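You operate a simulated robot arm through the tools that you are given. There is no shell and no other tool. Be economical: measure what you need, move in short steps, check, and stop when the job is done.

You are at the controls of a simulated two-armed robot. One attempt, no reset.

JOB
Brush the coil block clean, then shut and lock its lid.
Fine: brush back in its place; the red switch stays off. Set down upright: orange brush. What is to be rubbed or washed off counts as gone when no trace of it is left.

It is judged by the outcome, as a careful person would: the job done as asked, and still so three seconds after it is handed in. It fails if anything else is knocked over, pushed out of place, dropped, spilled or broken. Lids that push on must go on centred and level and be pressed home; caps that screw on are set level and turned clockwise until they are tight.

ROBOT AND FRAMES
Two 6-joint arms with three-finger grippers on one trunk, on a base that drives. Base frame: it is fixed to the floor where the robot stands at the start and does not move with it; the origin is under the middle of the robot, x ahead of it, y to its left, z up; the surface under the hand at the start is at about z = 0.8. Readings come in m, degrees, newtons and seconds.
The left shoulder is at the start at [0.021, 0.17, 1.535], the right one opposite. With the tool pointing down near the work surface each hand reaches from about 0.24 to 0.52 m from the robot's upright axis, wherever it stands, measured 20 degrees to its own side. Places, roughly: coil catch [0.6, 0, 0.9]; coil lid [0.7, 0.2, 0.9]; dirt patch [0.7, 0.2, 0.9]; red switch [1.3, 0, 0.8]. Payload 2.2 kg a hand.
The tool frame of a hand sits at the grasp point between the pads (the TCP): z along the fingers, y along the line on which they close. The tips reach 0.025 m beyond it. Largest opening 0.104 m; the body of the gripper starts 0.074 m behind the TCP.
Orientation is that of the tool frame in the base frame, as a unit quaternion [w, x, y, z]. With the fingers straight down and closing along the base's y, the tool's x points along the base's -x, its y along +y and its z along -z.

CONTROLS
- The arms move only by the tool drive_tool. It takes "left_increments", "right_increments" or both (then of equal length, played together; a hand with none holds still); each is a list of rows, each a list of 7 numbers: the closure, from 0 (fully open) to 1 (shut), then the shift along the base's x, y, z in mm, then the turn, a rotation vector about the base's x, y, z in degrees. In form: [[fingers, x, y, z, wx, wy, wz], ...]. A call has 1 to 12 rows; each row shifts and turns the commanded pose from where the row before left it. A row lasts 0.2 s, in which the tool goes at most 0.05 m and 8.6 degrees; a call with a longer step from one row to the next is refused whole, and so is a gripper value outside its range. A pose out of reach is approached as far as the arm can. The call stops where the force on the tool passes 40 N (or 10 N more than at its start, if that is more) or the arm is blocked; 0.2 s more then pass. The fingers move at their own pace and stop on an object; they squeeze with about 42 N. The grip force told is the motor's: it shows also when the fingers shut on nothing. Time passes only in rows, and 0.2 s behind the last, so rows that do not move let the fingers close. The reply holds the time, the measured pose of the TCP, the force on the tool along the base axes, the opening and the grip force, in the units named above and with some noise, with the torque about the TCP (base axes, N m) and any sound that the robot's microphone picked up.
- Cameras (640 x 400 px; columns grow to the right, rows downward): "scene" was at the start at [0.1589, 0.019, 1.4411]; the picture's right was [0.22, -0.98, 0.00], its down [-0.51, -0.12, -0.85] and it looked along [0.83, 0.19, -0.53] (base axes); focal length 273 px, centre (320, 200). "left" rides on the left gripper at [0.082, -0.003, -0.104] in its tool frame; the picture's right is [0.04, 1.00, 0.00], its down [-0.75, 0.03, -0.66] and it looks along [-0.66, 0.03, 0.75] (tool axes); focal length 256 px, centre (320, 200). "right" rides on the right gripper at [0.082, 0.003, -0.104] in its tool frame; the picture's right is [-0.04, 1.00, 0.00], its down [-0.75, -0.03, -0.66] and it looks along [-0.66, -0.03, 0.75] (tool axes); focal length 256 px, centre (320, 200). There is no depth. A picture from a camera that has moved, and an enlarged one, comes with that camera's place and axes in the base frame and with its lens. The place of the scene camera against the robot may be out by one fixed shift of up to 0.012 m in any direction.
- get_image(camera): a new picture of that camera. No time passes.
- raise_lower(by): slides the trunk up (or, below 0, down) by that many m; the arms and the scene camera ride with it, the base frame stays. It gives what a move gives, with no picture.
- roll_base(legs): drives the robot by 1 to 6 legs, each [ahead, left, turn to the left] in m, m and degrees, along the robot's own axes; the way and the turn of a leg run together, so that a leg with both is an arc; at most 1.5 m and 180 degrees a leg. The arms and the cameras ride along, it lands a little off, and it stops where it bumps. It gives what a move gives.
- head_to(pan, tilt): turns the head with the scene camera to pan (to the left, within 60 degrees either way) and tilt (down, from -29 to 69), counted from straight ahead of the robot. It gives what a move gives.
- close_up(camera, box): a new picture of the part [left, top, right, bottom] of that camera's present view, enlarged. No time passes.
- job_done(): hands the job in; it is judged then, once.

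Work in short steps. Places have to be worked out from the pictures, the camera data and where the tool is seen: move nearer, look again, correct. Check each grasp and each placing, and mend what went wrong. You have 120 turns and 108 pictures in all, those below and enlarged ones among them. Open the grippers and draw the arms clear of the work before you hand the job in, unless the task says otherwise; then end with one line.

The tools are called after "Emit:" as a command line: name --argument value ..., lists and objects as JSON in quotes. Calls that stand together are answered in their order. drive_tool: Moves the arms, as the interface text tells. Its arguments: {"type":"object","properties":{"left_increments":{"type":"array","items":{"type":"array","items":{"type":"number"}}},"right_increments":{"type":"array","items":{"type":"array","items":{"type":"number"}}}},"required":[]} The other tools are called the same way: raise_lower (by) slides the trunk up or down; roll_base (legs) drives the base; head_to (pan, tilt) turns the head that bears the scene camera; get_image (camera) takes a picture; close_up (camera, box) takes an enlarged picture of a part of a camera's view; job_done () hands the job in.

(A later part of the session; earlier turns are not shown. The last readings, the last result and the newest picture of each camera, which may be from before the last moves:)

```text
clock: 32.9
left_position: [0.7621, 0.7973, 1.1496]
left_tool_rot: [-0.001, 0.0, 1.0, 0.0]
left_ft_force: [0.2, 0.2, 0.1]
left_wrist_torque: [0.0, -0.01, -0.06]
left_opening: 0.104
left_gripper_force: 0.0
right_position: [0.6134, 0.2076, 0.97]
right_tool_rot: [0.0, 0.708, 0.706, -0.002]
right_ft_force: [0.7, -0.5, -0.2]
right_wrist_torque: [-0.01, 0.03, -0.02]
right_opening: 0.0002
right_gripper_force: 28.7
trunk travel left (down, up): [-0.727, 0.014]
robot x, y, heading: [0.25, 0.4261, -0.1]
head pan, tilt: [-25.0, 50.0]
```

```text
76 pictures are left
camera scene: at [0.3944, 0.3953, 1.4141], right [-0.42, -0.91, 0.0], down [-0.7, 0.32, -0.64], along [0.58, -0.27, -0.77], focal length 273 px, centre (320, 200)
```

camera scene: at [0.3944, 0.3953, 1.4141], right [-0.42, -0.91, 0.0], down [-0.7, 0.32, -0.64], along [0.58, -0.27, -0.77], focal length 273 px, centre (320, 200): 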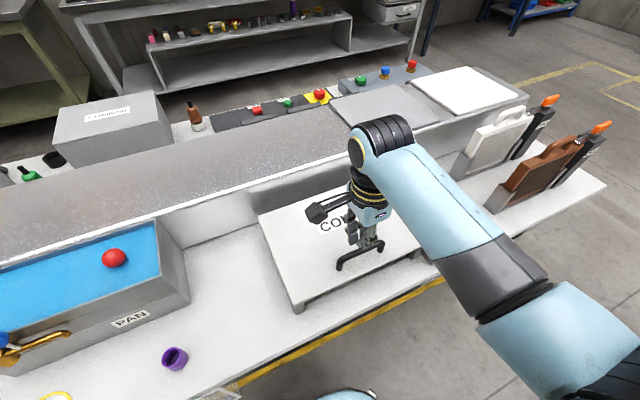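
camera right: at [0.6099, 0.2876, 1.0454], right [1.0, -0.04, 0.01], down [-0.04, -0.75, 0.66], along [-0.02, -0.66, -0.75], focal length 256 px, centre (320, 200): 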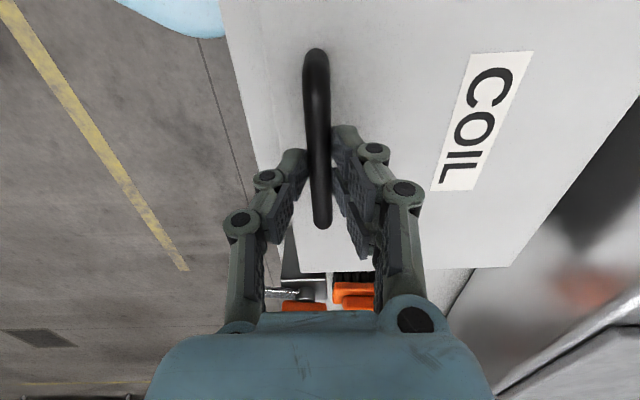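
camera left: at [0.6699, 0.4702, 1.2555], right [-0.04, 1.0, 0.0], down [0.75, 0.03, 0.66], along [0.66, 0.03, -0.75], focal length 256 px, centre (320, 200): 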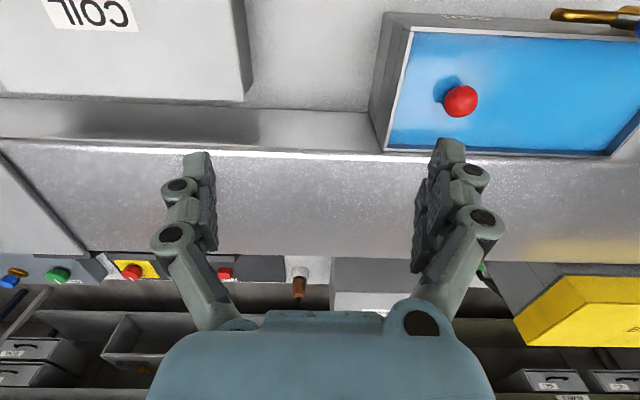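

The fingers slipped off the top because the bar is lower than I judged, at about 0.92. I'll open and go deeper, feeling for the lid.

Emit:
drive_tool --right_increments '[[0.5, -5, 0, 0, 0, 0, 0], [0.5, 0, 0, 0, 0, 0, 0], [0.5, 0, 0, -15, 0, 0, 0], [0.5, 0, 0, -15, 0, 0, 0], [0.5, 0, 0, -10, 0, 0, 0], [0.5, 0, 0, -6, 0, 0, 0]]'

Emit:
get_image --camera "right"

Emit:
close_up --camera "scene" --box '[270, 180, 450, 300]'

```text
clock: 34.3
left_position: [0.7619, 0.7966, 1.1486]
left_tool_rot: [0.001, 0.0, 1.0, 0.0]
left_ft_force: [-0.1, 0.1, 0.1]
left_wrist_torque: [0.02, -0.02, 0.01]
left_opening: 0.1039
left_gripper_force: 0.1
right_position: [0.6077, 0.2058, 0.924]
right_tool_rot: [0.001, 0.708, 0.706, 0.0]
right_ft_force: [-0.7, 0.1, -0.6]
right_wrist_torque: [0.02, -0.04, -0.01]
right_opening: 0.0521
right_gripper_force: 0.1
trunk travel left (down, up): [-0.727, 0.014]
robot x, y, heading: [0.2516, 0.4324, 0.1]
head pan, tilt: [-25.0, 50.0]
```

```text
75 pictures are left
camera right: at [0.6113, 0.287, 1.0281], right [1.0, -0.04, 0.0], down [-0.03, -0.75, 0.66], along [-0.03, -0.66, -0.75], focal length 256 px, centre (320, 200)
```

right: 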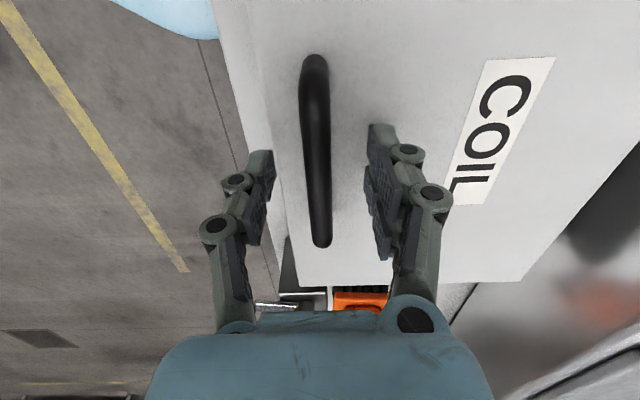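

```text
3.33 times, centred on (360, 240) of scene
camera zoom: at [0.3932, 0.3954, 1.4142], right [-0.42, -0.91, 0.0], down [-0.69, 0.32, -0.64], along [0.58, -0.27, -0.77], focal length 910 px, centre (187, 67)
```

zoom: 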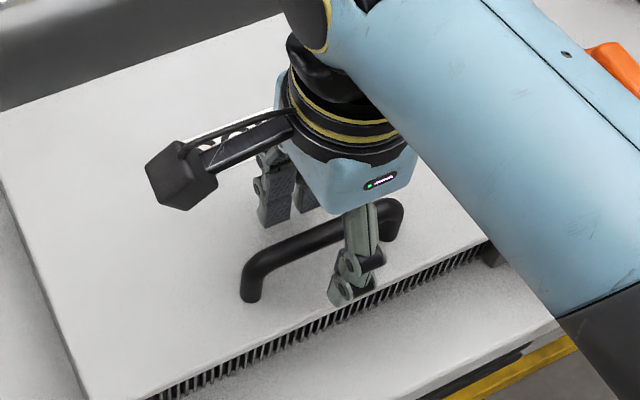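

No contact yet. I'll go 7 mm further, then close and check.

Emit:
drive_tool --right_increments '[[0.5, -2, 0, -4, 0, 0, 0], [0.5, 0, 0, -3, 0, 0, 0], [0.8, 0, 0, 0, 0, 0, 0], [1, 0, 0, 0, 0, 0, 0], [1, 0, 0, 0, 0, 0, 0], [1, 0, 0, 0, 0, 0, 0]]'

Emit:
close_up --camera "scene" --box '[270, 180, 450, 300]'

```text
clock: 35.7
left_position: [0.7629, 0.797, 1.1496]
left_tool_rot: [0.0, 0.0, 1.0, 0.001]
left_ft_force: [0.0, 0.0, -0.9]
left_wrist_torque: [0.01, 0.0, 0.01]
left_opening: 0.1039
left_gripper_force: 0.1
right_position: [0.6093, 0.2064, 0.9158]
right_tool_rot: [0.001, 0.708, 0.706, 0.0]
right_ft_force: [6.0, 0.2, -3.6]
right_wrist_torque: [-0.06, 0.04, 0.4]
right_opening: 0.0061
right_gripper_force: 30.9
trunk travel left (down, up): [-0.727, 0.014]
robot x, y, heading: [0.2536, 0.4286, -0.1]
head pan, tilt: [-25.0, 50.0]
```

```text
3.33 times, centred on (360, 240) of scene
camera zoom: at [0.3943, 0.3953, 1.4141], right [-0.42, -0.91, 0.0], down [-0.7, 0.32, -0.64], along [0.58, -0.27, -0.77], focal length 910 px, centre (187, 67)
```

zoom: 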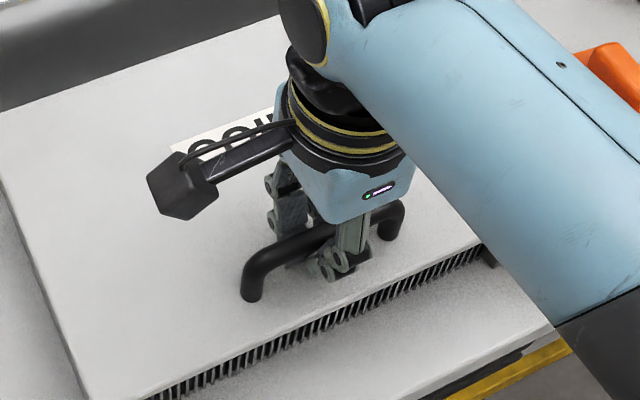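

The fingers have closed to 6 mm, with the bar held above the pads, which makes a hook under it. I'll lift along the arc.

Emit:
drive_tool --right_increments '[[1, 0, 0, 8, 0, 0, 0], [1, 3, 0, 10, 0, 0, 0], [1, 3, 0, 10, 0, 0, 0], [1, 3, 0, 10, 0, 0, 0], [1, 3, 0, 10, 0, 0, 0]]'

Emit:
get_image --camera "scene"

```text
clock: 36.9
left_position: [0.7664, 0.7971, 1.1473]
left_tool_rot: [-0.002, 0.001, 1.0, 0.0]
left_ft_force: [-0.3, 0.3, -1.0]
left_wrist_torque: [-0.02, -0.03, -0.03]
left_opening: 0.1041
left_gripper_force: 0.1
right_position: [0.6257, 0.2065, 0.9652]
right_tool_rot: [0.0, 0.708, 0.706, 0.001]
right_ft_force: [32.6, 5.4, -19.7]
right_wrist_torque: [-0.15, 0.22, 0.1]
right_opening: 0.0061
right_gripper_force: 29.9
trunk travel left (down, up): [-0.727, 0.014]
robot x, y, heading: [0.2516, 0.4276, 0.1]
head pan, tilt: [-25.0, 50.0]
```

```text
72 pictures are left
camera scene: at [0.3996, 0.3957, 1.4134], right [-0.42, -0.91, 0.0], down [-0.7, 0.32, -0.64], along [0.58, -0.27, -0.77], focal length 273 px, centre (320, 200)
```

scene: 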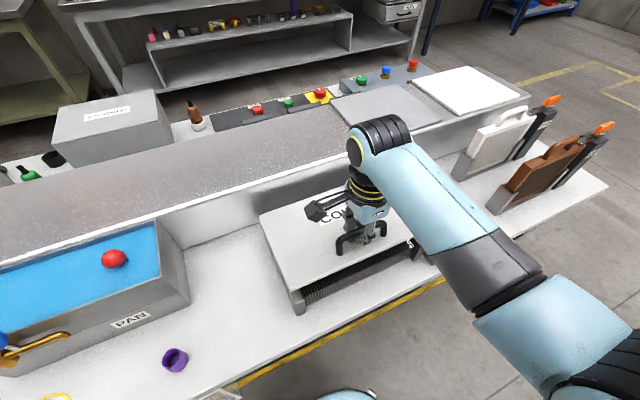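

The lid is rising on a rear hinge near (0.79, 0.895). I'll continue along the arc to about 65°.

Emit:
drive_tool --right_increments '[[1, 10.2, 0, 10.5, 0, 0, 0], [1, 10.2, 0, 10.5, 0, 0, 0], [1, 10.3, 0, 12.5, 0, 0, 0], [1, 10.3, 0, 12.5, 0, 0, 0], [1, 12.3, 0, 10.3, 0, 0, 0], [1, 12.3, 0, 10.3, 0, 0, 0], [1, 13.9, 0, 8, 0, 0, 0], [1, 13.9, 0, 8, 0, 0, 0], [1, 15.1, 0, 5.5, 0, 0, 0], [1, 15.1, 0, 5.5, 0, 0, 0]]'

Emit:
get_image --camera "scene"

```text
clock: 39.1
left_position: [0.7624, 0.7968, 1.1504]
left_tool_rot: [0.0, 0.0, 1.0, 0.0]
left_ft_force: [0.5, 0.0, -0.7]
left_wrist_torque: [0.03, 0.03, -0.01]
left_opening: 0.1041
left_gripper_force: 0.0
right_position: [0.7441, 0.2103, 1.058]
right_tool_rot: [0.0, 0.708, 0.706, 0.0]
right_ft_force: [-1.3, 0.0, -0.9]
right_wrist_torque: [-0.03, 0.03, -0.03]
right_opening: 0.0001
right_gripper_force: 28.3
trunk travel left (down, up): [-0.727, 0.014]
robot x, y, heading: [0.2523, 0.4286, 0.1]
head pan, tilt: [-25.0, 50.0]
```

```text
71 pictures are left
camera scene: at [0.3936, 0.3955, 1.4141], right [-0.42, -0.91, 0.0], down [-0.69, 0.32, -0.64], along [0.58, -0.27, -0.77], focal length 273 px, centre (320, 200)
```

scene: 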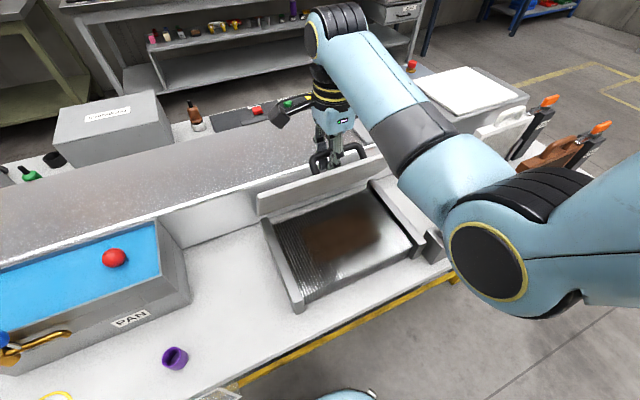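

The lid is open and the brown dirt on the fins shows, but the fingers have shut on nothing. I'll check where the handle is relative to the hand.

Emit:
close_up --camera "scene" --box '[240, 100, 450, 240]'

Emit:
get_image --camera "right"

```text
2.86 times, centred on (345, 170) of scene
camera zoom: at [0.3936, 0.3955, 1.4141], right [-0.42, -0.91, 0.0], down [-0.69, 0.32, -0.64], along [0.58, -0.27, -0.77], focal length 780 px, centre (249, 286)
```

zoom: 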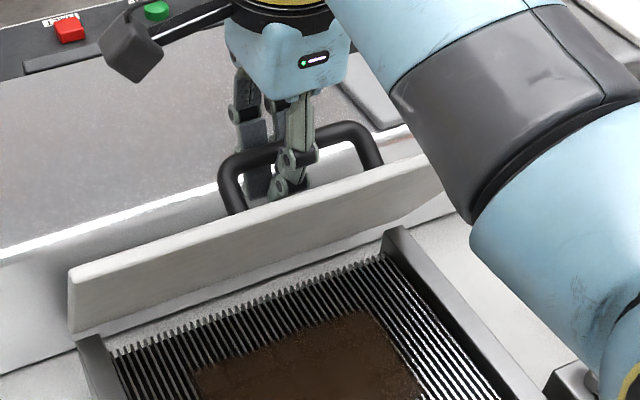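

```text
69 pictures are left
camera right: at [0.7461, 0.2905, 1.162], right [1.0, -0.04, 0.0], down [-0.03, -0.75, 0.66], along [-0.03, -0.66, -0.75], focal length 256 px, centre (320, 200)
```

right: 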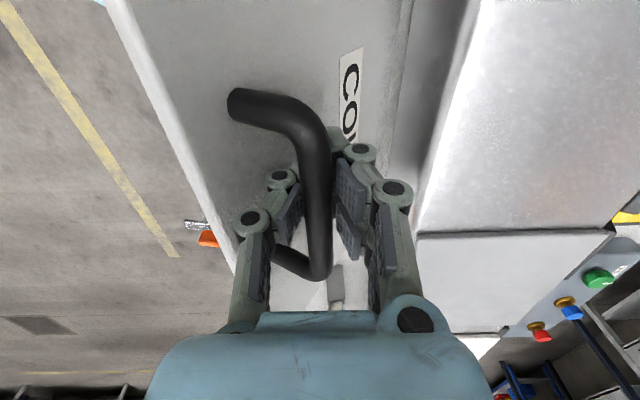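

The bar is still hooked above the closed tips with the lid at about 65–70°. I'll carry on past vertical.

Emit:
drive_tool --right_increments '[[1, 15.8, 0, 3, 0, 0, 0], [1, 15.9, 0, 2.6, 0, 0, 0], [1, 16, 0, 0, 0, 0, 0], [1, 16.2, 0, 0, 0, 0, 0], [1, 11, 0, -1.5, 0, 0, 0], [1, 11, 0, -1.7, 0, 0, 0], [1, 12, 0, -3, 0, 0, 0], [1, 12.6, 0, -4, 0, 0, 0]]'

Emit:
close_up --camera "scene" --box '[240, 100, 450, 240]'

```text
clock: 40.9
left_position: [0.7621, 0.7975, 1.1487]
left_tool_rot: [0.001, 0.0, 1.0, 0.0]
left_ft_force: [0.0, 0.5, -0.7]
left_wrist_torque: [-0.03, -0.01, -0.04]
left_opening: 0.1039
left_gripper_force: 0.0
right_position: [0.8528, 0.2081, 1.0542]
right_tool_rot: [0.002, 0.709, 0.705, 0.0]
right_ft_force: [-0.5, 0.4, 0.0]
right_wrist_torque: [0.04, 0.05, 0.04]
right_opening: 0.0002
right_gripper_force: 28.3
trunk travel left (down, up): [-0.727, 0.014]
robot x, y, heading: [0.2511, 0.4308, 0.3]
head pan, tilt: [-25.0, 50.0]
```

```text
2.86 times, centred on (345, 170) of scene
camera zoom: at [0.3939, 0.3954, 1.4141], right [-0.42, -0.91, 0.0], down [-0.69, 0.32, -0.64], along [0.58, -0.27, -0.77], focal length 780 px, centre (249, 286)
```

zoom: 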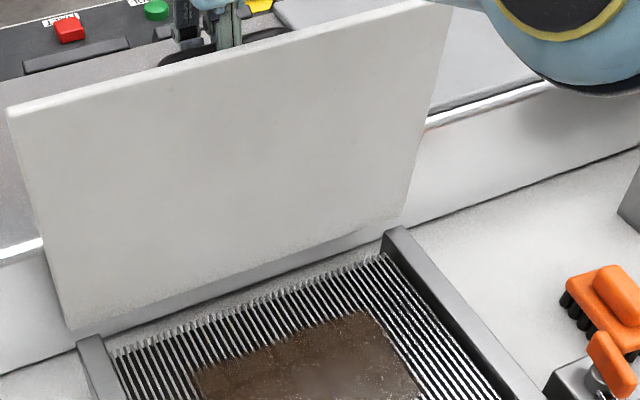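

The lid is about vertical or slightly past, with near-zero force. I'll push a bit more to find the stop.

Emit:
drive_tool --right_increments '[[1, 10, 0, -4, 0, 0, 0], [1, 10, 0, -5, 0, 0, 0]]'

Emit:
get_image --camera "right"

Emit:
get_image --camera "scene"

```text
clock: 41.5
left_position: [0.7629, 0.7974, 1.1491]
left_tool_rot: [0.001, 0.0, 1.0, 0.001]
left_ft_force: [0.0, 0.0, -0.4]
left_wrist_torque: [-0.03, -0.01, -0.02]
left_opening: 0.1039
left_gripper_force: 0.0
right_position: [0.8733, 0.2058, 1.0455]
right_tool_rot: [0.001, 0.709, 0.706, 0.0]
right_ft_force: [-0.1, 0.0, 0.3]
right_wrist_torque: [-0.03, -0.01, -0.03]
right_opening: 0.0003
right_gripper_force: 28.6
trunk travel left (down, up): [-0.727, 0.014]
robot x, y, heading: [0.2544, 0.4264, 0.3]
head pan, tilt: [-25.0, 50.0]
```

```text
67 pictures are left
camera right: at [0.8761, 0.2869, 1.1484], right [1.0, -0.04, 0.0], down [-0.03, -0.75, 0.66], along [-0.03, -0.66, -0.75], focal length 256 px, centre (320, 200)
```

right: 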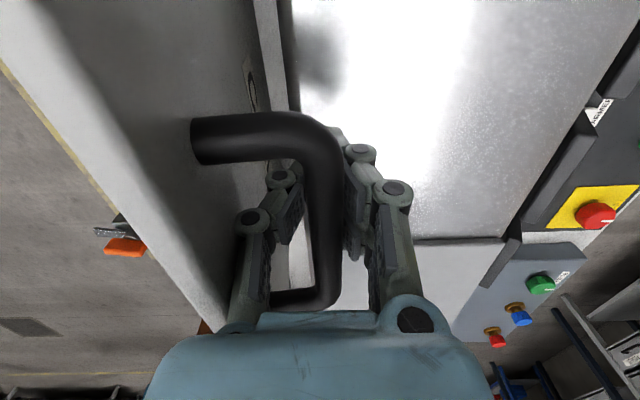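

```text
66 pictures are left
camera scene: at [0.394, 0.3955, 1.4141], right [-0.42, -0.91, 0.0], down [-0.69, 0.32, -0.64], along [0.58, -0.27, -0.77], focal length 273 px, centre (320, 200)
```

scene: 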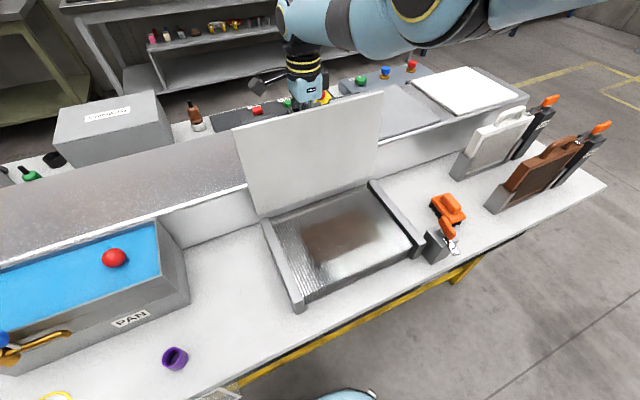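

The lid is about 5–10° past vertical. I'll open slightly to see whether it stays by itself.

Emit:
drive_tool --right_increments '[[0.7, 0, 0, 0, 0, 0, 0], [0.7, 0, 0, 0, 0, 0, 0], [0.7, 0, 0, 0, 0, 0, 0]]'

Emit:
get_image --camera "right"

```text
clock: 42.3
left_position: [0.7617, 0.7976, 1.149]
left_tool_rot: [-0.001, 0.0, 1.0, 0.0]
left_ft_force: [-0.6, 0.0, 0.3]
left_wrist_torque: [0.03, 0.01, -0.01]
left_opening: 0.1041
left_gripper_force: 0.0
right_position: [0.8721, 0.2058, 1.0448]
right_tool_rot: [0.002, 0.708, 0.706, 0.0]
right_ft_force: [0.9, 0.5, 0.4]
right_wrist_torque: [0.01, 0.01, 0.02]
right_opening: 0.0311
right_gripper_force: 0.0
trunk travel left (down, up): [-0.727, 0.014]
robot x, y, heading: [0.2497, 0.4249, 0.0]
head pan, tilt: [-25.0, 50.0]
```

```text
65 pictures are left
camera right: at [0.8754, 0.2868, 1.1485], right [1.0, -0.04, 0.0], down [-0.03, -0.75, 0.66], along [-0.03, -0.66, -0.75], focal length 256 px, centre (320, 200)
```

right: 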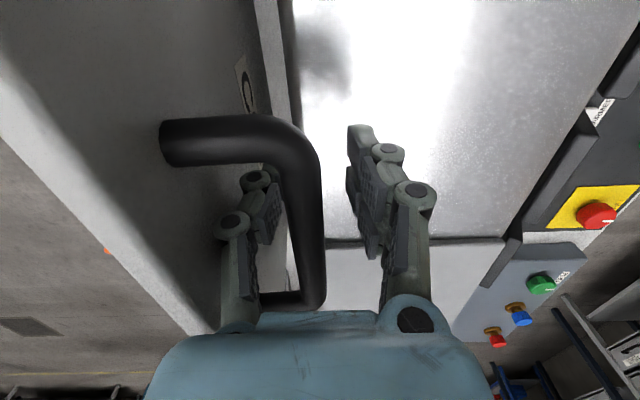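

The bar followed the front finger slightly, so it may still want to fall forward. I'll push further back and then test again.

Emit:
drive_tool --right_increments '[[0.7, 10, 0, -5, 0, 0, 0], [0.7, 10, 0, -5, 0, 0, 0], [0.7, 8, 0, -6, 0, 0, 0]]'

Emit:
get_image --camera "scene"

Emit:
get_image --camera "right"

```text
clock: 43.1
left_position: [0.7604, 0.7974, 1.1483]
left_tool_rot: [-0.001, -0.001, 1.0, 0.0]
left_ft_force: [-0.6, -0.5, 0.0]
left_wrist_torque: [-0.01, -0.02, 0.04]
left_opening: 0.1038
left_gripper_force: 0.1
right_position: [0.8746, 0.2066, 1.0441]
right_tool_rot: [0.0, 0.708, 0.706, 0.0]
right_ft_force: [-0.2, -0.2, -0.2]
right_wrist_torque: [-0.04, -0.01, -0.01]
right_opening: 0.031
right_gripper_force: 0.0
right hand out of reach, approached as far as the arm can: row 1, 2, 3
trunk travel left (down, up): [-0.727, 0.014]
robot x, y, heading: [0.2524, 0.426, 0.1]
head pan, tilt: [-25.0, 50.0]
```

```text
64 pictures are left
camera scene: at [0.3934, 0.3954, 1.4142], right [-0.42, -0.91, 0.0], down [-0.69, 0.32, -0.64], along [0.58, -0.27, -0.77], focal length 273 px, centre (320, 200)
```

scene: 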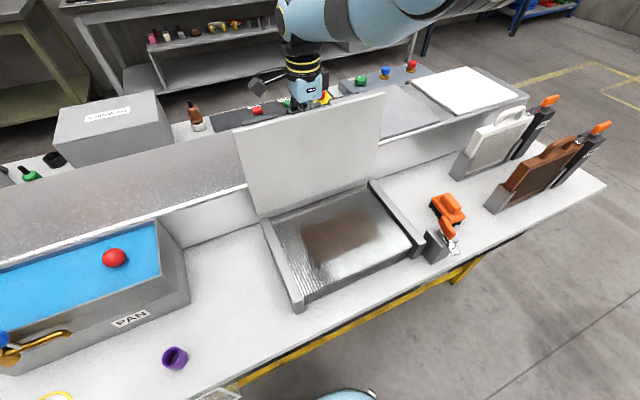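

```text
63 pictures are left
camera right: at [0.877, 0.2869, 1.1475], right [1.0, -0.04, 0.0], down [-0.03, -0.75, 0.66], along [-0.03, -0.66, -0.75], focal length 256 px, centre (320, 200)
```

right: 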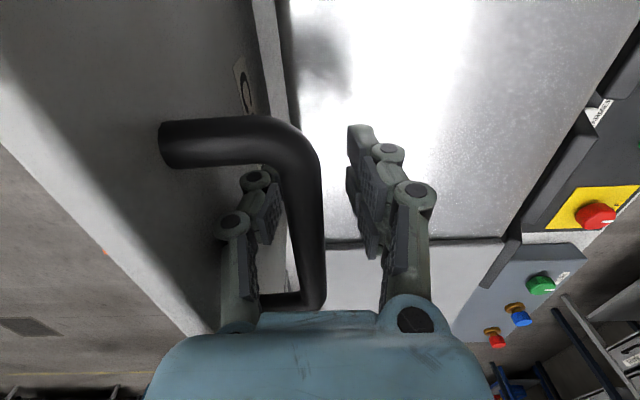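

The arm is at its reach limit. I'll roll ahead 25 mm, which stays clear of the beam and carries the lid further back.

Emit:
roll_base --legs '[[0.025, 0, 0]]'

Emit:
get_image --camera "right"

Emit:
get_image --camera "scene"

```text
clock: 43.9
left_position: [0.7837, 0.7978, 1.1508]
left_tool_rot: [0.001, 0.001, 1.0, -0.001]
left_ft_force: [-0.1, 0.7, -0.4]
left_wrist_torque: [-0.01, 0.0, -0.01]
left_opening: 0.1042
left_gripper_force: 0.1
right_position: [0.8949, 0.2051, 1.0457]
right_tool_rot: [0.002, 0.708, 0.706, 0.0]
right_ft_force: [-0.4, 0.1, -0.1]
right_wrist_torque: [-0.02, -0.05, -0.01]
right_opening: 0.0306
right_gripper_force: 0.0
trunk travel left (down, up): [-0.727, 0.014]
robot x, y, heading: [0.2772, 0.4309, 0.1]
head pan, tilt: [-25.0, 50.0]
```

```text
62 pictures are left
camera right: at [0.8986, 0.2867, 1.1487], right [1.0, -0.04, 0.0], down [-0.03, -0.75, 0.66], along [-0.03, -0.66, -0.75], focal length 256 px, centre (320, 200)
```

right: 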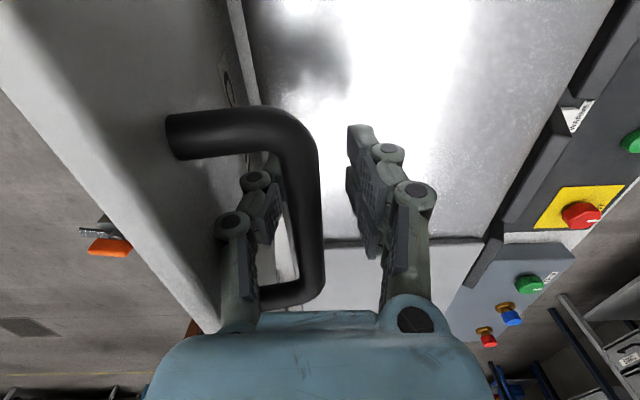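

```text
61 pictures are left
camera scene: at [0.4146, 0.3953, 1.4144], right [-0.42, -0.91, 0.0], down [-0.69, 0.32, -0.64], along [0.58, -0.27, -0.77], focal length 273 px, centre (320, 200)
```

scene: 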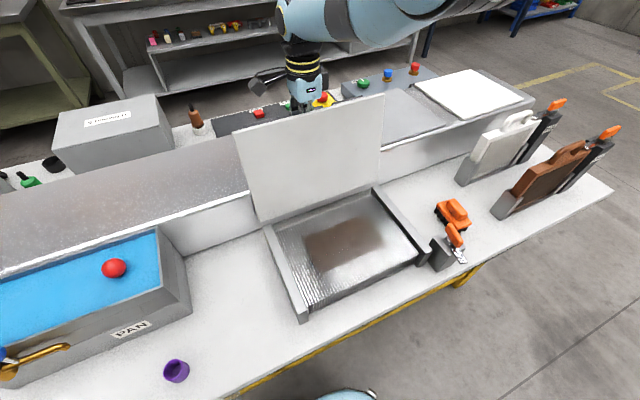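

The lid is now further back. To test it, I'll move the hand 10 mm forward; if the lid stays, a gap will open at the front finger.

Emit:
drive_tool --right_increments '[[0.7, -34, 0, 16, 0, 0, 0], [0.7, -5, 0, 0, 0, 0, 0], [0.7, 0, 0, 0, 0, 0, 0], [0.7, 0, 0, 0, 0, 0, 0]]'

Emit:
get_image --camera "right"

```text
clock: 44.9
left_position: [0.784, 0.7969, 1.1495]
left_tool_rot: [0.0, 0.001, 1.0, 0.0]
left_ft_force: [-0.6, -1.0, -0.4]
left_wrist_torque: [-0.01, -0.02, -0.01]
left_opening: 0.1038
left_gripper_force: 0.1
right_position: [0.8581, 0.2048, 1.0608]
right_tool_rot: [0.001, 0.708, 0.706, 0.0]
right_ft_force: [-0.6, 0.3, 0.0]
right_wrist_torque: [-0.02, -0.02, -0.04]
right_opening: 0.0311
right_gripper_force: 0.1
trunk travel left (down, up): [-0.727, 0.014]
robot x, y, heading: [0.2736, 0.4258, -0.0]
head pan, tilt: [-25.0, 50.0]
```

```text
60 pictures are left
camera right: at [0.8607, 0.2853, 1.1654], right [1.0, -0.04, 0.0], down [-0.03, -0.75, 0.66], along [-0.03, -0.66, -0.75], focal length 256 px, centre (320, 200)
```

right: 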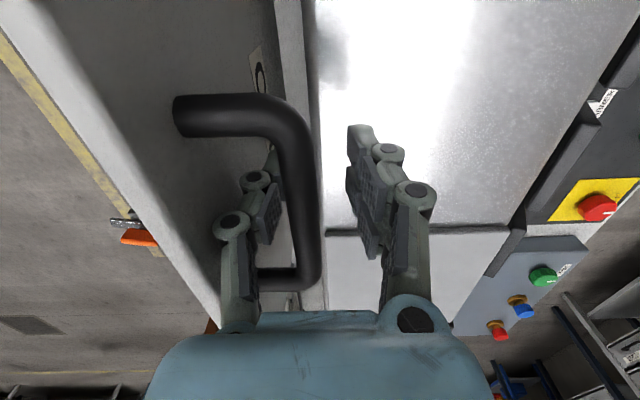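

This is ambiguous: the front finger may be wedged between bar and lid and dragging it. I'll narrow the fingers to free that gap and compare.

Emit:
drive_tool --right_increments '[[0.82, 0, 0, 0, 0, 0, 0], [0.82, 0, 0, 0, 0, 0, 0], [0.82, 0, 0, 0, 0, 0, 0], [0.82, 0, 0, 0, 0, 0, 0]]'

Emit:
get_image --camera "right"

```text
clock: 45.9
left_position: [0.7841, 0.7959, 1.15]
left_tool_rot: [-0.001, 0.001, 1.0, 0.0]
left_ft_force: [-0.2, 1.0, -0.1]
left_wrist_torque: [0.01, 0.01, -0.03]
left_opening: 0.104
left_gripper_force: 0.0
right_position: [0.858, 0.2053, 1.0616]
right_tool_rot: [0.001, 0.708, 0.706, -0.001]
right_ft_force: [-0.3, 0.1, 0.0]
right_wrist_torque: [-0.03, 0.0, -0.01]
right_opening: 0.0187
right_gripper_force: 0.0
trunk travel left (down, up): [-0.727, 0.014]
robot x, y, heading: [0.2755, 0.426, 0.0]
head pan, tilt: [-25.0, 50.0]
```

```text
59 pictures are left
camera right: at [0.8614, 0.2854, 1.165], right [1.0, -0.04, 0.0], down [-0.03, -0.75, 0.66], along [-0.03, -0.66, -0.75], focal length 256 px, centre (320, 200)
```

right: 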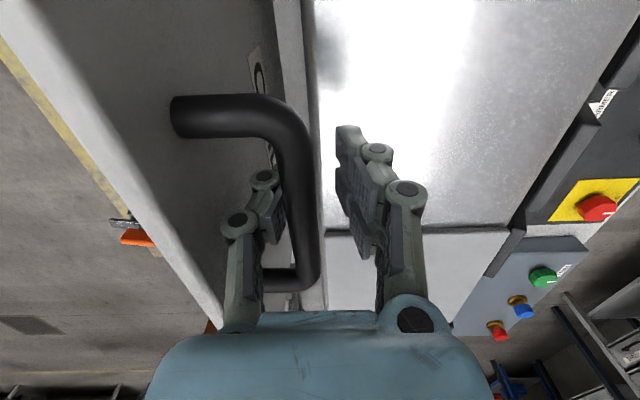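

The lid stayed put on its own when the finger moved back. I'll centre on the bar (9 mm forward) and check again before lifting out.

Emit:
drive_tool --right_increments '[[0.8, -5, 0, 0, 0, 0, 0], [0.8, -4, 0, 0, 0, 0, 0], [0.8, 0, 0, 0, 0, 0, 0]]'

Emit:
get_image --camera "right"

```text
clock: 46.7
left_position: [0.7858, 0.7985, 1.1506]
left_tool_rot: [0.0, 0.0, 1.0, 0.0]
left_ft_force: [0.4, 0.0, 0.3]
left_wrist_torque: [-0.01, 0.02, -0.01]
left_opening: 0.104
left_gripper_force: 0.1
right_position: [0.8496, 0.2055, 1.0603]
right_tool_rot: [0.0, 0.709, 0.705, -0.001]
right_ft_force: [0.4, 0.4, 0.6]
right_wrist_torque: [-0.02, 0.0, -0.02]
right_opening: 0.021
right_gripper_force: 0.0
trunk travel left (down, up): [-0.727, 0.014]
robot x, y, heading: [0.2801, 0.429, 0.3]
head pan, tilt: [-25.0, 50.0]
```

```text
58 pictures are left
camera right: at [0.8525, 0.2866, 1.1641], right [1.0, -0.04, 0.0], down [-0.03, -0.75, 0.66], along [-0.03, -0.66, -0.75], focal length 256 px, centre (320, 200)
```

right: 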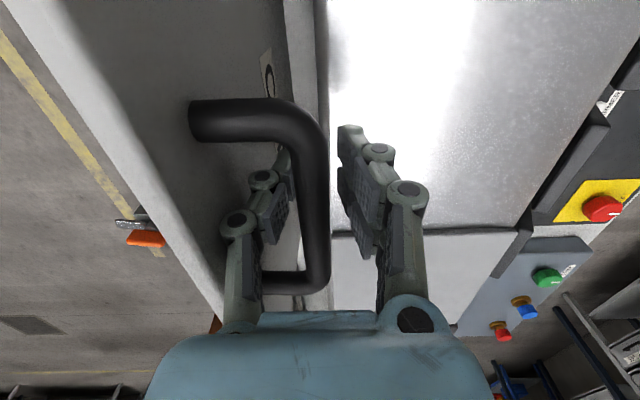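

The lid stays where it is. The bar is nearly centred, so I'll lift the hand straight out.

Emit:
drive_tool --right_increments '[[0.78, -3, 0, 0, 0, 0, 0], [0.78, 0, 0, 12, 0, 0, 0], [0.78, 0, 0, 15, 0, 0, 0], [0.78, 0, 0, 15, 0, 0, 0], [0.78, 0, 0, 15, 0, 0, 0], [0.78, 0, 0, 15, 0, 0, 0], [0.78, 0, 0, 15, 0, 0, 0]]'

Emit:
get_image --camera "right"

Emit:
get_image --camera "scene"

```text
clock: 48.3
left_position: [0.7852, 0.7974, 1.1507]
left_tool_rot: [-0.001, 0.0, 1.0, 0.0]
left_ft_force: [0.4, 1.0, -0.3]
left_wrist_torque: [-0.02, -0.01, 0.01]
left_opening: 0.1039
left_gripper_force: 0.0
right_position: [0.8471, 0.2049, 1.1465]
right_tool_rot: [0.0, 0.708, 0.706, -0.001]
right_ft_force: [-0.5, 0.2, -0.3]
right_wrist_torque: [0.02, 0.03, -0.02]
right_opening: 0.0231
right_gripper_force: 0.0
trunk travel left (down, up): [-0.727, 0.014]
robot x, y, heading: [0.2723, 0.4309, -0.1]
head pan, tilt: [-25.0, 50.0]
```

```text
57 pictures are left
camera right: at [0.8505, 0.2861, 1.2501], right [1.0, -0.04, 0.0], down [-0.03, -0.75, 0.66], along [-0.03, -0.66, -0.75], focal length 256 px, centre (320, 200)
```

right: 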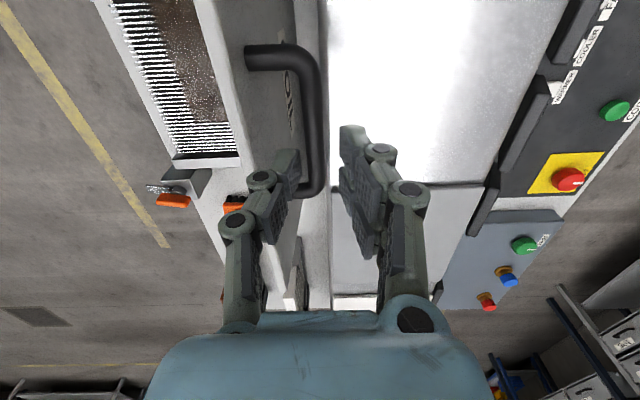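

```text
56 pictures are left
camera scene: at [0.4166, 0.3954, 1.4142], right [-0.42, -0.91, 0.0], down [-0.69, 0.32, -0.64], along [0.58, -0.27, -0.77], focal length 273 px, centre (320, 200)
```

scene: 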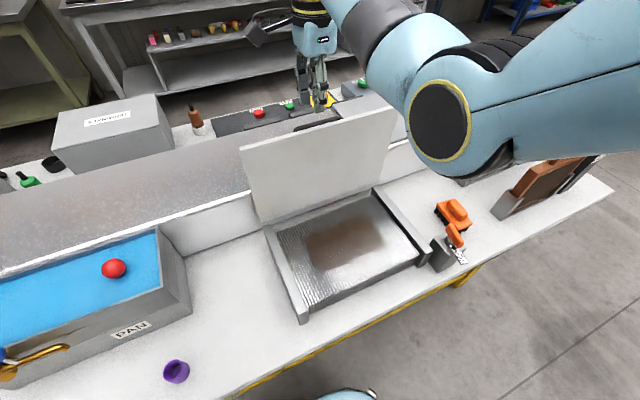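

The lid stands open on its own. Now I'll fetch the brush: up, over the lid edge, and back toward the robot while turning the hand to yaw -8°, the brush handle's direction.

Emit:
drive_tool --right_increments '[[0.5, 0, 0, 25, 0, 0, 0], [0.3, 0, 0, 25, 0, 0, 0], [0, -10, 0, 10, 0, 0, 8], [0, -30, 0, 0, 0, 0, 8], [0, -35, 0, 0, 0, 0, 8], [0, -35, -5, 0, 0, 0, 8], [0, -35, -5, -25, 0, 0, 8], [0, -25, -10, -30, 0, 0, 8], [0, -15, -10, -30, 0, 0, 8], [0, -5, -10, -30, 0, 0, 8], [0, 0, -10, -20, 0, 0, 8], [0, 0, -10, 0, 0, 0, 8]]'

Emit:
get_image --camera "scene"

```text
clock: 50.0
left_position: [0.7833, 0.7969, 1.1499]
left_tool_rot: [0.001, 0.001, 1.0, 0.0]
left_ft_force: [-0.1, -0.2, -0.7]
left_wrist_torque: [0.01, -0.01, -0.02]
left_opening: 0.1042
left_gripper_force: 0.0
right_position: [0.7527, 0.2001, 1.1258]
right_tool_rot: [0.008, 0.419, 0.908, 0.006]
right_ft_force: [0.1, -0.3, -0.9]
right_wrist_torque: [0.0, -0.01, 0.0]
right_opening: 0.1047
right_gripper_force: 0.1
right hand out of reach, approached as far as the arm can: row 3, 4, 5, 6
trunk travel left (down, up): [-0.727, 0.014]
robot x, y, heading: [0.2773, 0.4228, 0.3]
head pan, tilt: [-25.0, 50.0]
stopped in row 8 (right hand): the force on the tool passed its limit at 59 N (the readings are from after the stop); the commanded pose is now the measured one
```

```text
55 pictures are left
camera scene: at [0.4148, 0.3953, 1.4143], right [-0.42, -0.91, 0.0], down [-0.69, 0.32, -0.64], along [0.58, -0.27, -0.77], focal length 273 px, centre (320, 200)
```

scene: 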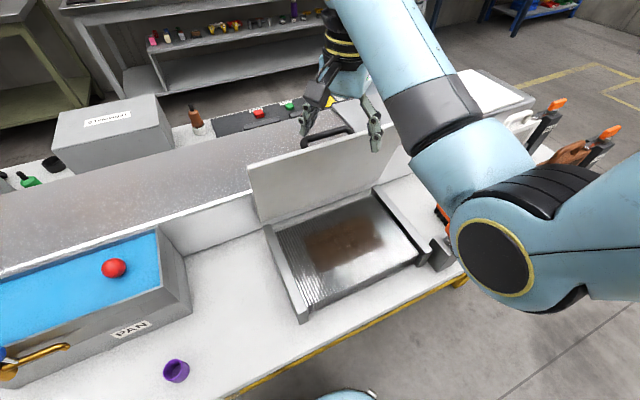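

A finger caught the lid's top and pulled it forward somewhat, because the arm couldn't hold the height I asked for. I'll look closely before moving.

Emit:
close_up --camera "scene" --box '[240, 40, 450, 230]'

Emit:
get_image --camera "right"

```text
2.11 times, centred on (345, 135) of scene
camera zoom: at [0.4148, 0.3953, 1.4143], right [-0.42, -0.91, 0.0], down [-0.69, 0.32, -0.64], along [0.58, -0.27, -0.77], focal length 574 px, centre (267, 337)
```

zoom: 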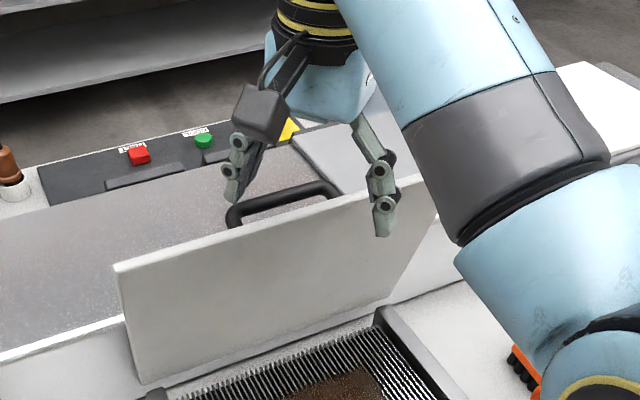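

```text
53 pictures are left
camera right: at [0.6995, 0.2617, 1.2282], right [0.79, 0.62, 0.02], down [0.45, -0.6, 0.66], along [0.42, -0.51, -0.75], focal length 256 px, centre (320, 200)
```

right: 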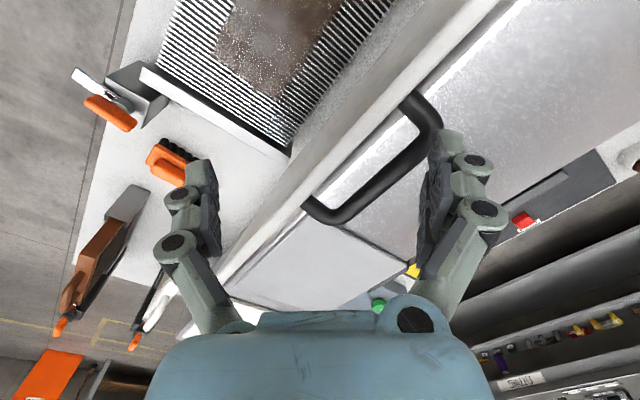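

The fingers straddle the lid, and it holds at about 80–85°. I'll use the front finger to push it back past vertical, then raise where the arm has the reach.

Emit:
drive_tool --right_increments '[[0, 15, 0, 0, 0, 0, 0], [0, 18, 0, 0, 0, 0, 0], [0, 18, 0, 0, 0, 0, 0], [0, 18, 0, 0, 0, 0, 0], [0, 15, 0, 0, 0, 0, 0], [0, 0, 0, 20, 0, 0, 0], [0, 0, 0, 25, 0, 0, 0], [0, 0, 0, 25, 0, 0, 0], [0, 0, 0, 20, 0, 0, 0]]'

Emit:
get_image --camera "scene"

```text
clock: 52.0
left_position: [0.7863, 0.7963, 1.1485]
left_tool_rot: [0.0, 0.0, 1.0, 0.001]
left_ft_force: [-0.2, -0.6, -0.7]
left_wrist_torque: [-0.02, 0.01, 0.02]
left_opening: 0.1043
left_gripper_force: 0.1
right_position: [0.8514, 0.1988, 1.2019]
right_tool_rot: [0.007, 0.419, 0.908, 0.007]
right_ft_force: [0.5, 0.3, 0.1]
right_wrist_torque: [0.02, 0.0, -0.01]
right_opening: 0.1039
right_gripper_force: 0.0
right hand out of reach, approached as far as the arm can: row 8, 9
trunk travel left (down, up): [-0.727, 0.014]
robot x, y, heading: [0.2737, 0.4312, -0.1]
head pan, tilt: [-25.0, 50.0]
```

```text
52 pictures are left
camera scene: at [0.4173, 0.3953, 1.4141], right [-0.42, -0.91, 0.0], down [-0.69, 0.32, -0.64], along [0.58, -0.27, -0.77], focal length 273 px, centre (320, 200)
```

scene: 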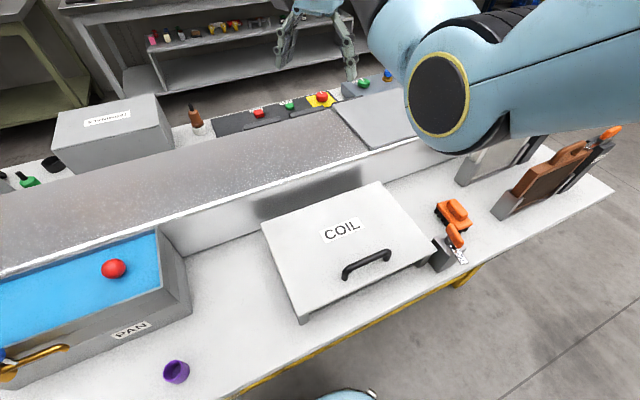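

The lid swung shut again once it was short of vertical; nothing else was disturbed. I'll reopen it further past vertical, and this time leave by lifting high and rolling straight back. First I'll return over the handle at yaw -90°.

Emit:
drive_tool --right_increments '[[0.5, -20, 0, -30, 0, 0, -8], [0.5, -22, 1, -30, 0, 0, -8], [0.5, -25, 1, -30, 0, 0, -8], [0.5, -25, 1, -30, 0, 0, -8], [0.5, -25, 1, -30, 0, 0, -8], [0.5, -25, 1, -20, 0, 0, -0.5], [0.5, -25, 1, -10, 0, 0, 0], [0.5, -25, 1, -10, 0, 0, 0], [0.5, -26, 0, -10, 0, 0, 0], [0.5, -25, 0, -5, 0, 0, 0]]'

Emit:
get_image --camera "right"

```text
clock: 54.1
left_position: [0.786, 0.7965, 1.1497]
left_tool_rot: [-0.001, 0.0, 1.0, 0.0]
left_ft_force: [-0.2, 0.4, 0.5]
left_wrist_torque: [0.02, -0.05, 0.0]
left_opening: 0.104
left_gripper_force: 0.0
right_position: [0.6079, 0.2063, 0.9983]
right_tool_rot: [0.01, 0.708, 0.706, 0.004]
right_ft_force: [1.2, 0.3, 0.0]
right_wrist_torque: [0.02, 0.02, 0.0]
right_opening: 0.0519
right_gripper_force: 0.1
trunk travel left (down, up): [-0.727, 0.014]
robot x, y, heading: [0.2737, 0.4309, -0.2]
head pan, tilt: [-25.0, 50.0]
```

```text
51 pictures are left
camera right: at [0.6094, 0.2888, 1.102], right [1.0, -0.04, 0.02], down [-0.04, -0.75, 0.66], along [-0.01, -0.66, -0.75], focal length 256 px, centre (320, 200)
```

right: 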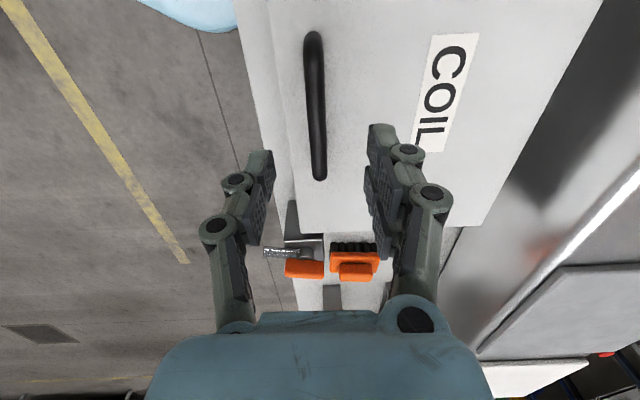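

It's aligned as before, so I'll repeat: descend to z 0.917, close and start the lift.

Emit:
drive_tool --right_increments '[[0.5, -1, 0, -25, 0, 0, 0], [0.5, 0, 0, -25, 0, 0, 0], [0.5, 0, 0, -20, 0, 0, 0], [0.5, 0, 0, -11, 0, 0, 0], [0.8, 0, 0, 0, 0, 0, 0], [1, 0, 0, 0, 0, 0, 0], [1, 0, 0, 0, 0, 0, 0], [1, 0, 0, 8, 0, 0, 0], [1, 3, 0, 10, 0, 0, 0], [1, 3, 0, 10, 0, 0, 0], [1, 4, 0, 10, 0, 0, 0], [1, 4, 0, 10, 0, 0, 0]]'

```text
clock: 56.8
left_position: [0.7881, 0.7955, 1.1479]
left_tool_rot: [0.0, 0.0, 1.0, 0.0]
left_ft_force: [0.0, -0.4, 0.1]
left_wrist_torque: [0.01, 0.01, -0.01]
left_opening: 0.1041
left_gripper_force: 0.0
right_position: [0.6244, 0.2074, 0.964]
right_tool_rot: [0.009, 0.707, 0.707, 0.003]
right_ft_force: [14.4, 0.8, -9.4]
right_wrist_torque: [-0.05, 0.08, 0.1]
right_opening: 0.0059
right_gripper_force: 29.9
trunk travel left (down, up): [-0.727, 0.014]
robot x, y, heading: [0.2753, 0.4295, 0.1]
head pan, tilt: [-25.0, 50.0]
```

It's hooked and lifting as before. I'll follow the arc.

Emit:
drive_tool --right_increments '[[1, 9, 0, 10.5, 0, 0, 0], [1, 9, 0, 10.5, 0, 0, 0], [1, 10.3, 0, 12.5, 0, 0, 0], [1, 10.3, 0, 12.5, 0, 0, 0], [1, 12.3, 0, 10.3, 0, 0, 0], [1, 12.3, 0, 10.3, 0, 0, 0], [1, 13.9, 0, 8, 0, 0, 0], [1, 13.9, 0, 8, 0, 0, 0], [1, 15.1, 0, 5.5, 0, 0, 0], [1, 15.1, 0, 5.5, 0, 0, 0], [1, 15.8, 0, 3, 0, 0, 0], [1, 15.9, 0, 2.6, 0, 0, 0]]'

Emit:
drive_tool --right_increments '[[1, 16, 0, 0, 0, 0, 0], [1, 16.2, 0, 0, 0, 0, 0], [1, 11, 0, -1.5, 0, 0, 0], [1, 11, 0, -1.7, 0, 0, 0], [1, 12, 0, -3, 0, 0, 0], [1, 12.6, 0, -4, 0, 0, 0], [1, 12, 0, -5, 0, 0, 0], [1, 12, 0, -6, 0, 0, 0], [1, 8, 0, -5, 0, 0, 0]]'

Emit:
get_image --camera "scene"

Emit:
get_image --camera "right"

```text
clock: 59.4
left_position: [0.786, 0.7964, 1.1491]
left_tool_rot: [0.0, 0.0, 1.0, 0.0]
left_ft_force: [0.9, -0.2, -0.4]
left_wrist_torque: [0.02, 0.01, 0.0]
left_opening: 0.104
left_gripper_force: 0.2
right_position: [0.7741, 0.2095, 1.0638]
right_tool_rot: [0.01, 0.708, 0.706, 0.004]
right_ft_force: [-1.3, 0.0, -0.4]
right_wrist_torque: [-0.02, -0.02, -0.04]
right_opening: 0.0001
right_gripper_force: 28.5
trunk travel left (down, up): [-0.727, 0.014]
robot x, y, heading: [0.2732, 0.4282, -0.1]
head pan, tilt: [-25.0, 50.0]
```

```text
clock: 61.4
left_position: [0.7865, 0.7962, 1.1502]
left_tool_rot: [0.0, -0.001, 1.0, -0.001]
left_ft_force: [0.3, 0.2, 0.5]
left_wrist_torque: [-0.03, 0.01, 0.03]
left_opening: 0.1039
left_gripper_force: 0.1
right_position: [0.886, 0.2073, 1.038]
right_tool_rot: [0.009, 0.708, 0.707, 0.002]
right_ft_force: [1.5, 0.7, -0.9]
right_wrist_torque: [0.02, 0.03, 0.04]
right_opening: 0.0
right_gripper_force: 28.2
trunk travel left (down, up): [-0.727, 0.014]
robot x, y, heading: [0.2749, 0.4254, -0.3]
head pan, tilt: [-25.0, 50.0]
```

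```text
50 pictures are left
camera scene: at [0.4174, 0.3954, 1.4141], right [-0.42, -0.91, 0.0], down [-0.69, 0.32, -0.64], along [0.58, -0.27, -0.77], focal length 273 px, centre (320, 200)
```

scene: 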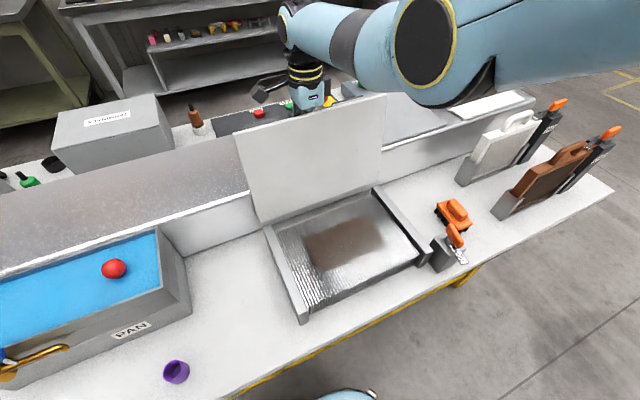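

```text
49 pictures are left
camera right: at [0.8866, 0.2888, 1.1407], right [1.0, -0.04, 0.02], down [-0.04, -0.75, 0.66], along [-0.01, -0.66, -0.75], focal length 256 px, centre (320, 200)
```

right: 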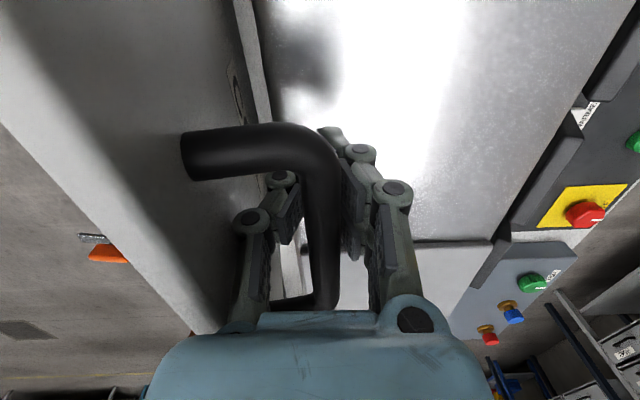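

The lid is about 105° open. I'll open narrowly to just free the bar.

Emit:
drive_tool --right_increments '[[0.78, 0, 0, 0, 0, 0, 0], [0.78, 0, 0, 0, 0, 0, 0], [0.78, 0, 0, 0, 0, 0, 0]]'

Emit:
get_image --camera "right"

```text
clock: 62.1
left_position: [0.7862, 0.7965, 1.1496]
left_tool_rot: [0.0, 0.0, 1.0, 0.001]
left_ft_force: [-0.5, 0.0, -0.3]
left_wrist_torque: [-0.02, 0.0, 0.01]
left_opening: 0.1037
left_gripper_force: 0.0
right_position: [0.8848, 0.208, 1.039]
right_tool_rot: [0.01, 0.708, 0.707, 0.003]
right_ft_force: [0.2, 0.2, 0.1]
right_wrist_torque: [0.03, 0.03, 0.01]
right_opening: 0.023
right_gripper_force: 0.1
trunk travel left (down, up): [-0.727, 0.014]
robot x, y, heading: [0.2764, 0.4277, -0.0]
head pan, tilt: [-25.0, 50.0]
```

```text
48 pictures are left
camera right: at [0.8862, 0.2888, 1.141], right [1.0, -0.04, 0.02], down [-0.04, -0.75, 0.66], along [-0.01, -0.66, -0.75], focal length 256 px, centre (320, 200)
```

right: 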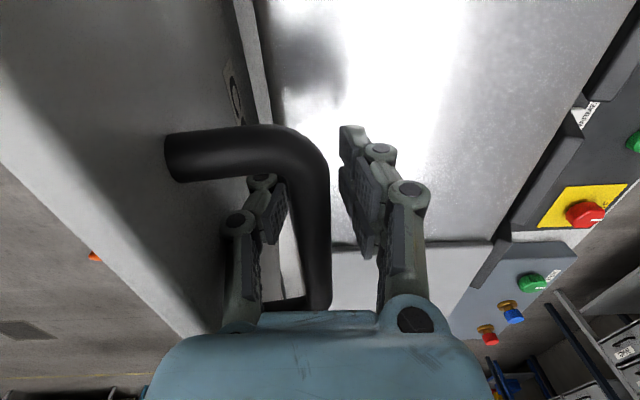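

The bar is between the fingers. I'll shift 3 mm and lift straight up.

Emit:
drive_tool --right_increments '[[0.78, -3, 0, 5, 0, 0, 0], [0.78, 0, 0, 15, 0, 0, 0], [0.78, 0, 0, 15, 0, 0, 0], [0.78, 0, 0, 15, 0, 0, 0], [0.78, 0, 0, 20, 0, 0, 0], [0.78, 0, 0, 20, 0, 0, 0], [0.78, 0, 0, 20, 0, 0, 0], [0.78, 0, 0, 20, 0, 0, 0], [0.78, 0, 0, 15, 0, 0, 0]]'

Emit:
get_image --camera "right"

```text
clock: 64.2
left_position: [0.7862, 0.7987, 1.1485]
left_tool_rot: [0.0, 0.001, 1.0, 0.0]
left_ft_force: [0.4, -0.7, -0.3]
left_wrist_torque: [-0.04, 0.02, 0.0]
left_opening: 0.1042
left_gripper_force: 0.1
right_position: [0.8816, 0.2065, 1.1852]
right_tool_rot: [0.01, 0.708, 0.706, 0.003]
right_ft_force: [-0.3, 0.1, -0.7]
right_wrist_torque: [-0.01, -0.01, -0.02]
right_opening: 0.0231
right_gripper_force: 0.0
trunk travel left (down, up): [-0.727, 0.014]
robot x, y, heading: [0.2713, 0.4277, -0.2]
head pan, tilt: [-25.0, 50.0]
```

```text
47 pictures are left
camera right: at [0.8828, 0.2875, 1.2875], right [1.0, -0.04, 0.02], down [-0.04, -0.75, 0.66], along [-0.01, -0.66, -0.75], focal length 256 px, centre (320, 200)
```

right: 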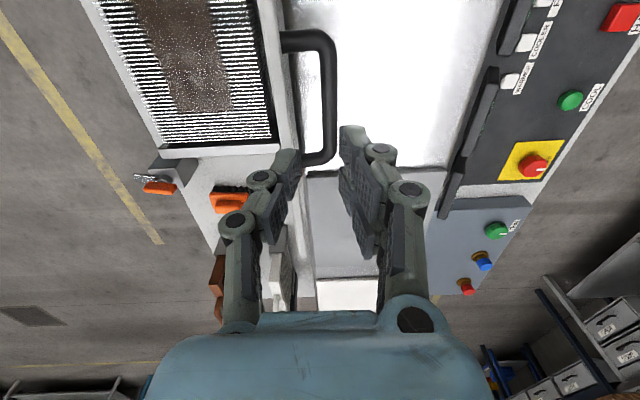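

Clear. I'll roll straight back with the hand high over the lid edge, then right toward the brush.

Emit:
roll_base --legs '[[-0.2, 0, 0], [0, -0.3, 0]]'

Emit:
head_to --pan 0 --tilt 45

Emit:
get_image --camera "scene"

```text
clock: 67.4
left_position: [0.5865, 0.4979, 1.1491]
left_tool_rot: [0.0, 0.002, 1.0, 0.0]
left_ft_force: [0.6, -0.2, 0.0]
left_wrist_torque: [0.04, 0.01, -0.03]
left_opening: 0.1043
left_gripper_force: 0.1
right_position: [0.6785, -0.0934, 1.1844]
right_tool_rot: [0.01, 0.709, 0.705, 0.004]
right_ft_force: [0.4, 0.0, 0.3]
right_wrist_torque: [-0.01, -0.04, 0.0]
right_opening: 0.0231
right_gripper_force: 0.2
trunk travel left (down, up): [-0.727, 0.014]
robot x, y, heading: [0.0766, 0.1335, -0.2]
head pan, tilt: [-25.0, 50.0]
```

```text
clock: 68.3
left_position: [0.5865, 0.4988, 1.15]
left_tool_rot: [0.001, 0.002, 1.0, 0.0]
left_ft_force: [0.0, 1.2, -0.5]
left_wrist_torque: [-0.04, 0.0, 0.01]
left_opening: 0.104
left_gripper_force: 0.0
right_position: [0.6775, -0.0932, 1.1848]
right_tool_rot: [0.01, 0.709, 0.705, 0.004]
right_ft_force: [0.1, 0.8, -0.1]
right_wrist_torque: [-0.02, 0.01, 0.0]
right_opening: 0.0233
right_gripper_force: 0.0
trunk travel left (down, up): [-0.727, 0.014]
robot x, y, heading: [0.073, 0.131, -0.4]
head pan, tilt: [0.0, 45.0]
```

```text
46 pictures are left
camera scene: at [0.227, 0.1306, 1.4211], right [0.0, -1.0, 0.0], down [-0.71, 0.0, -0.71], along [0.71, 0.0, -0.71], focal length 273 px, centre (320, 200)
```

scene: 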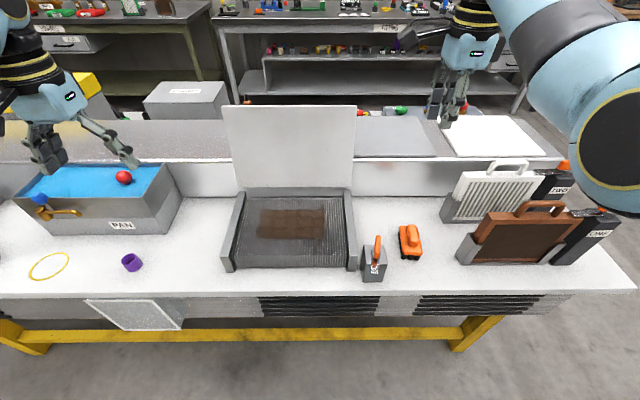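

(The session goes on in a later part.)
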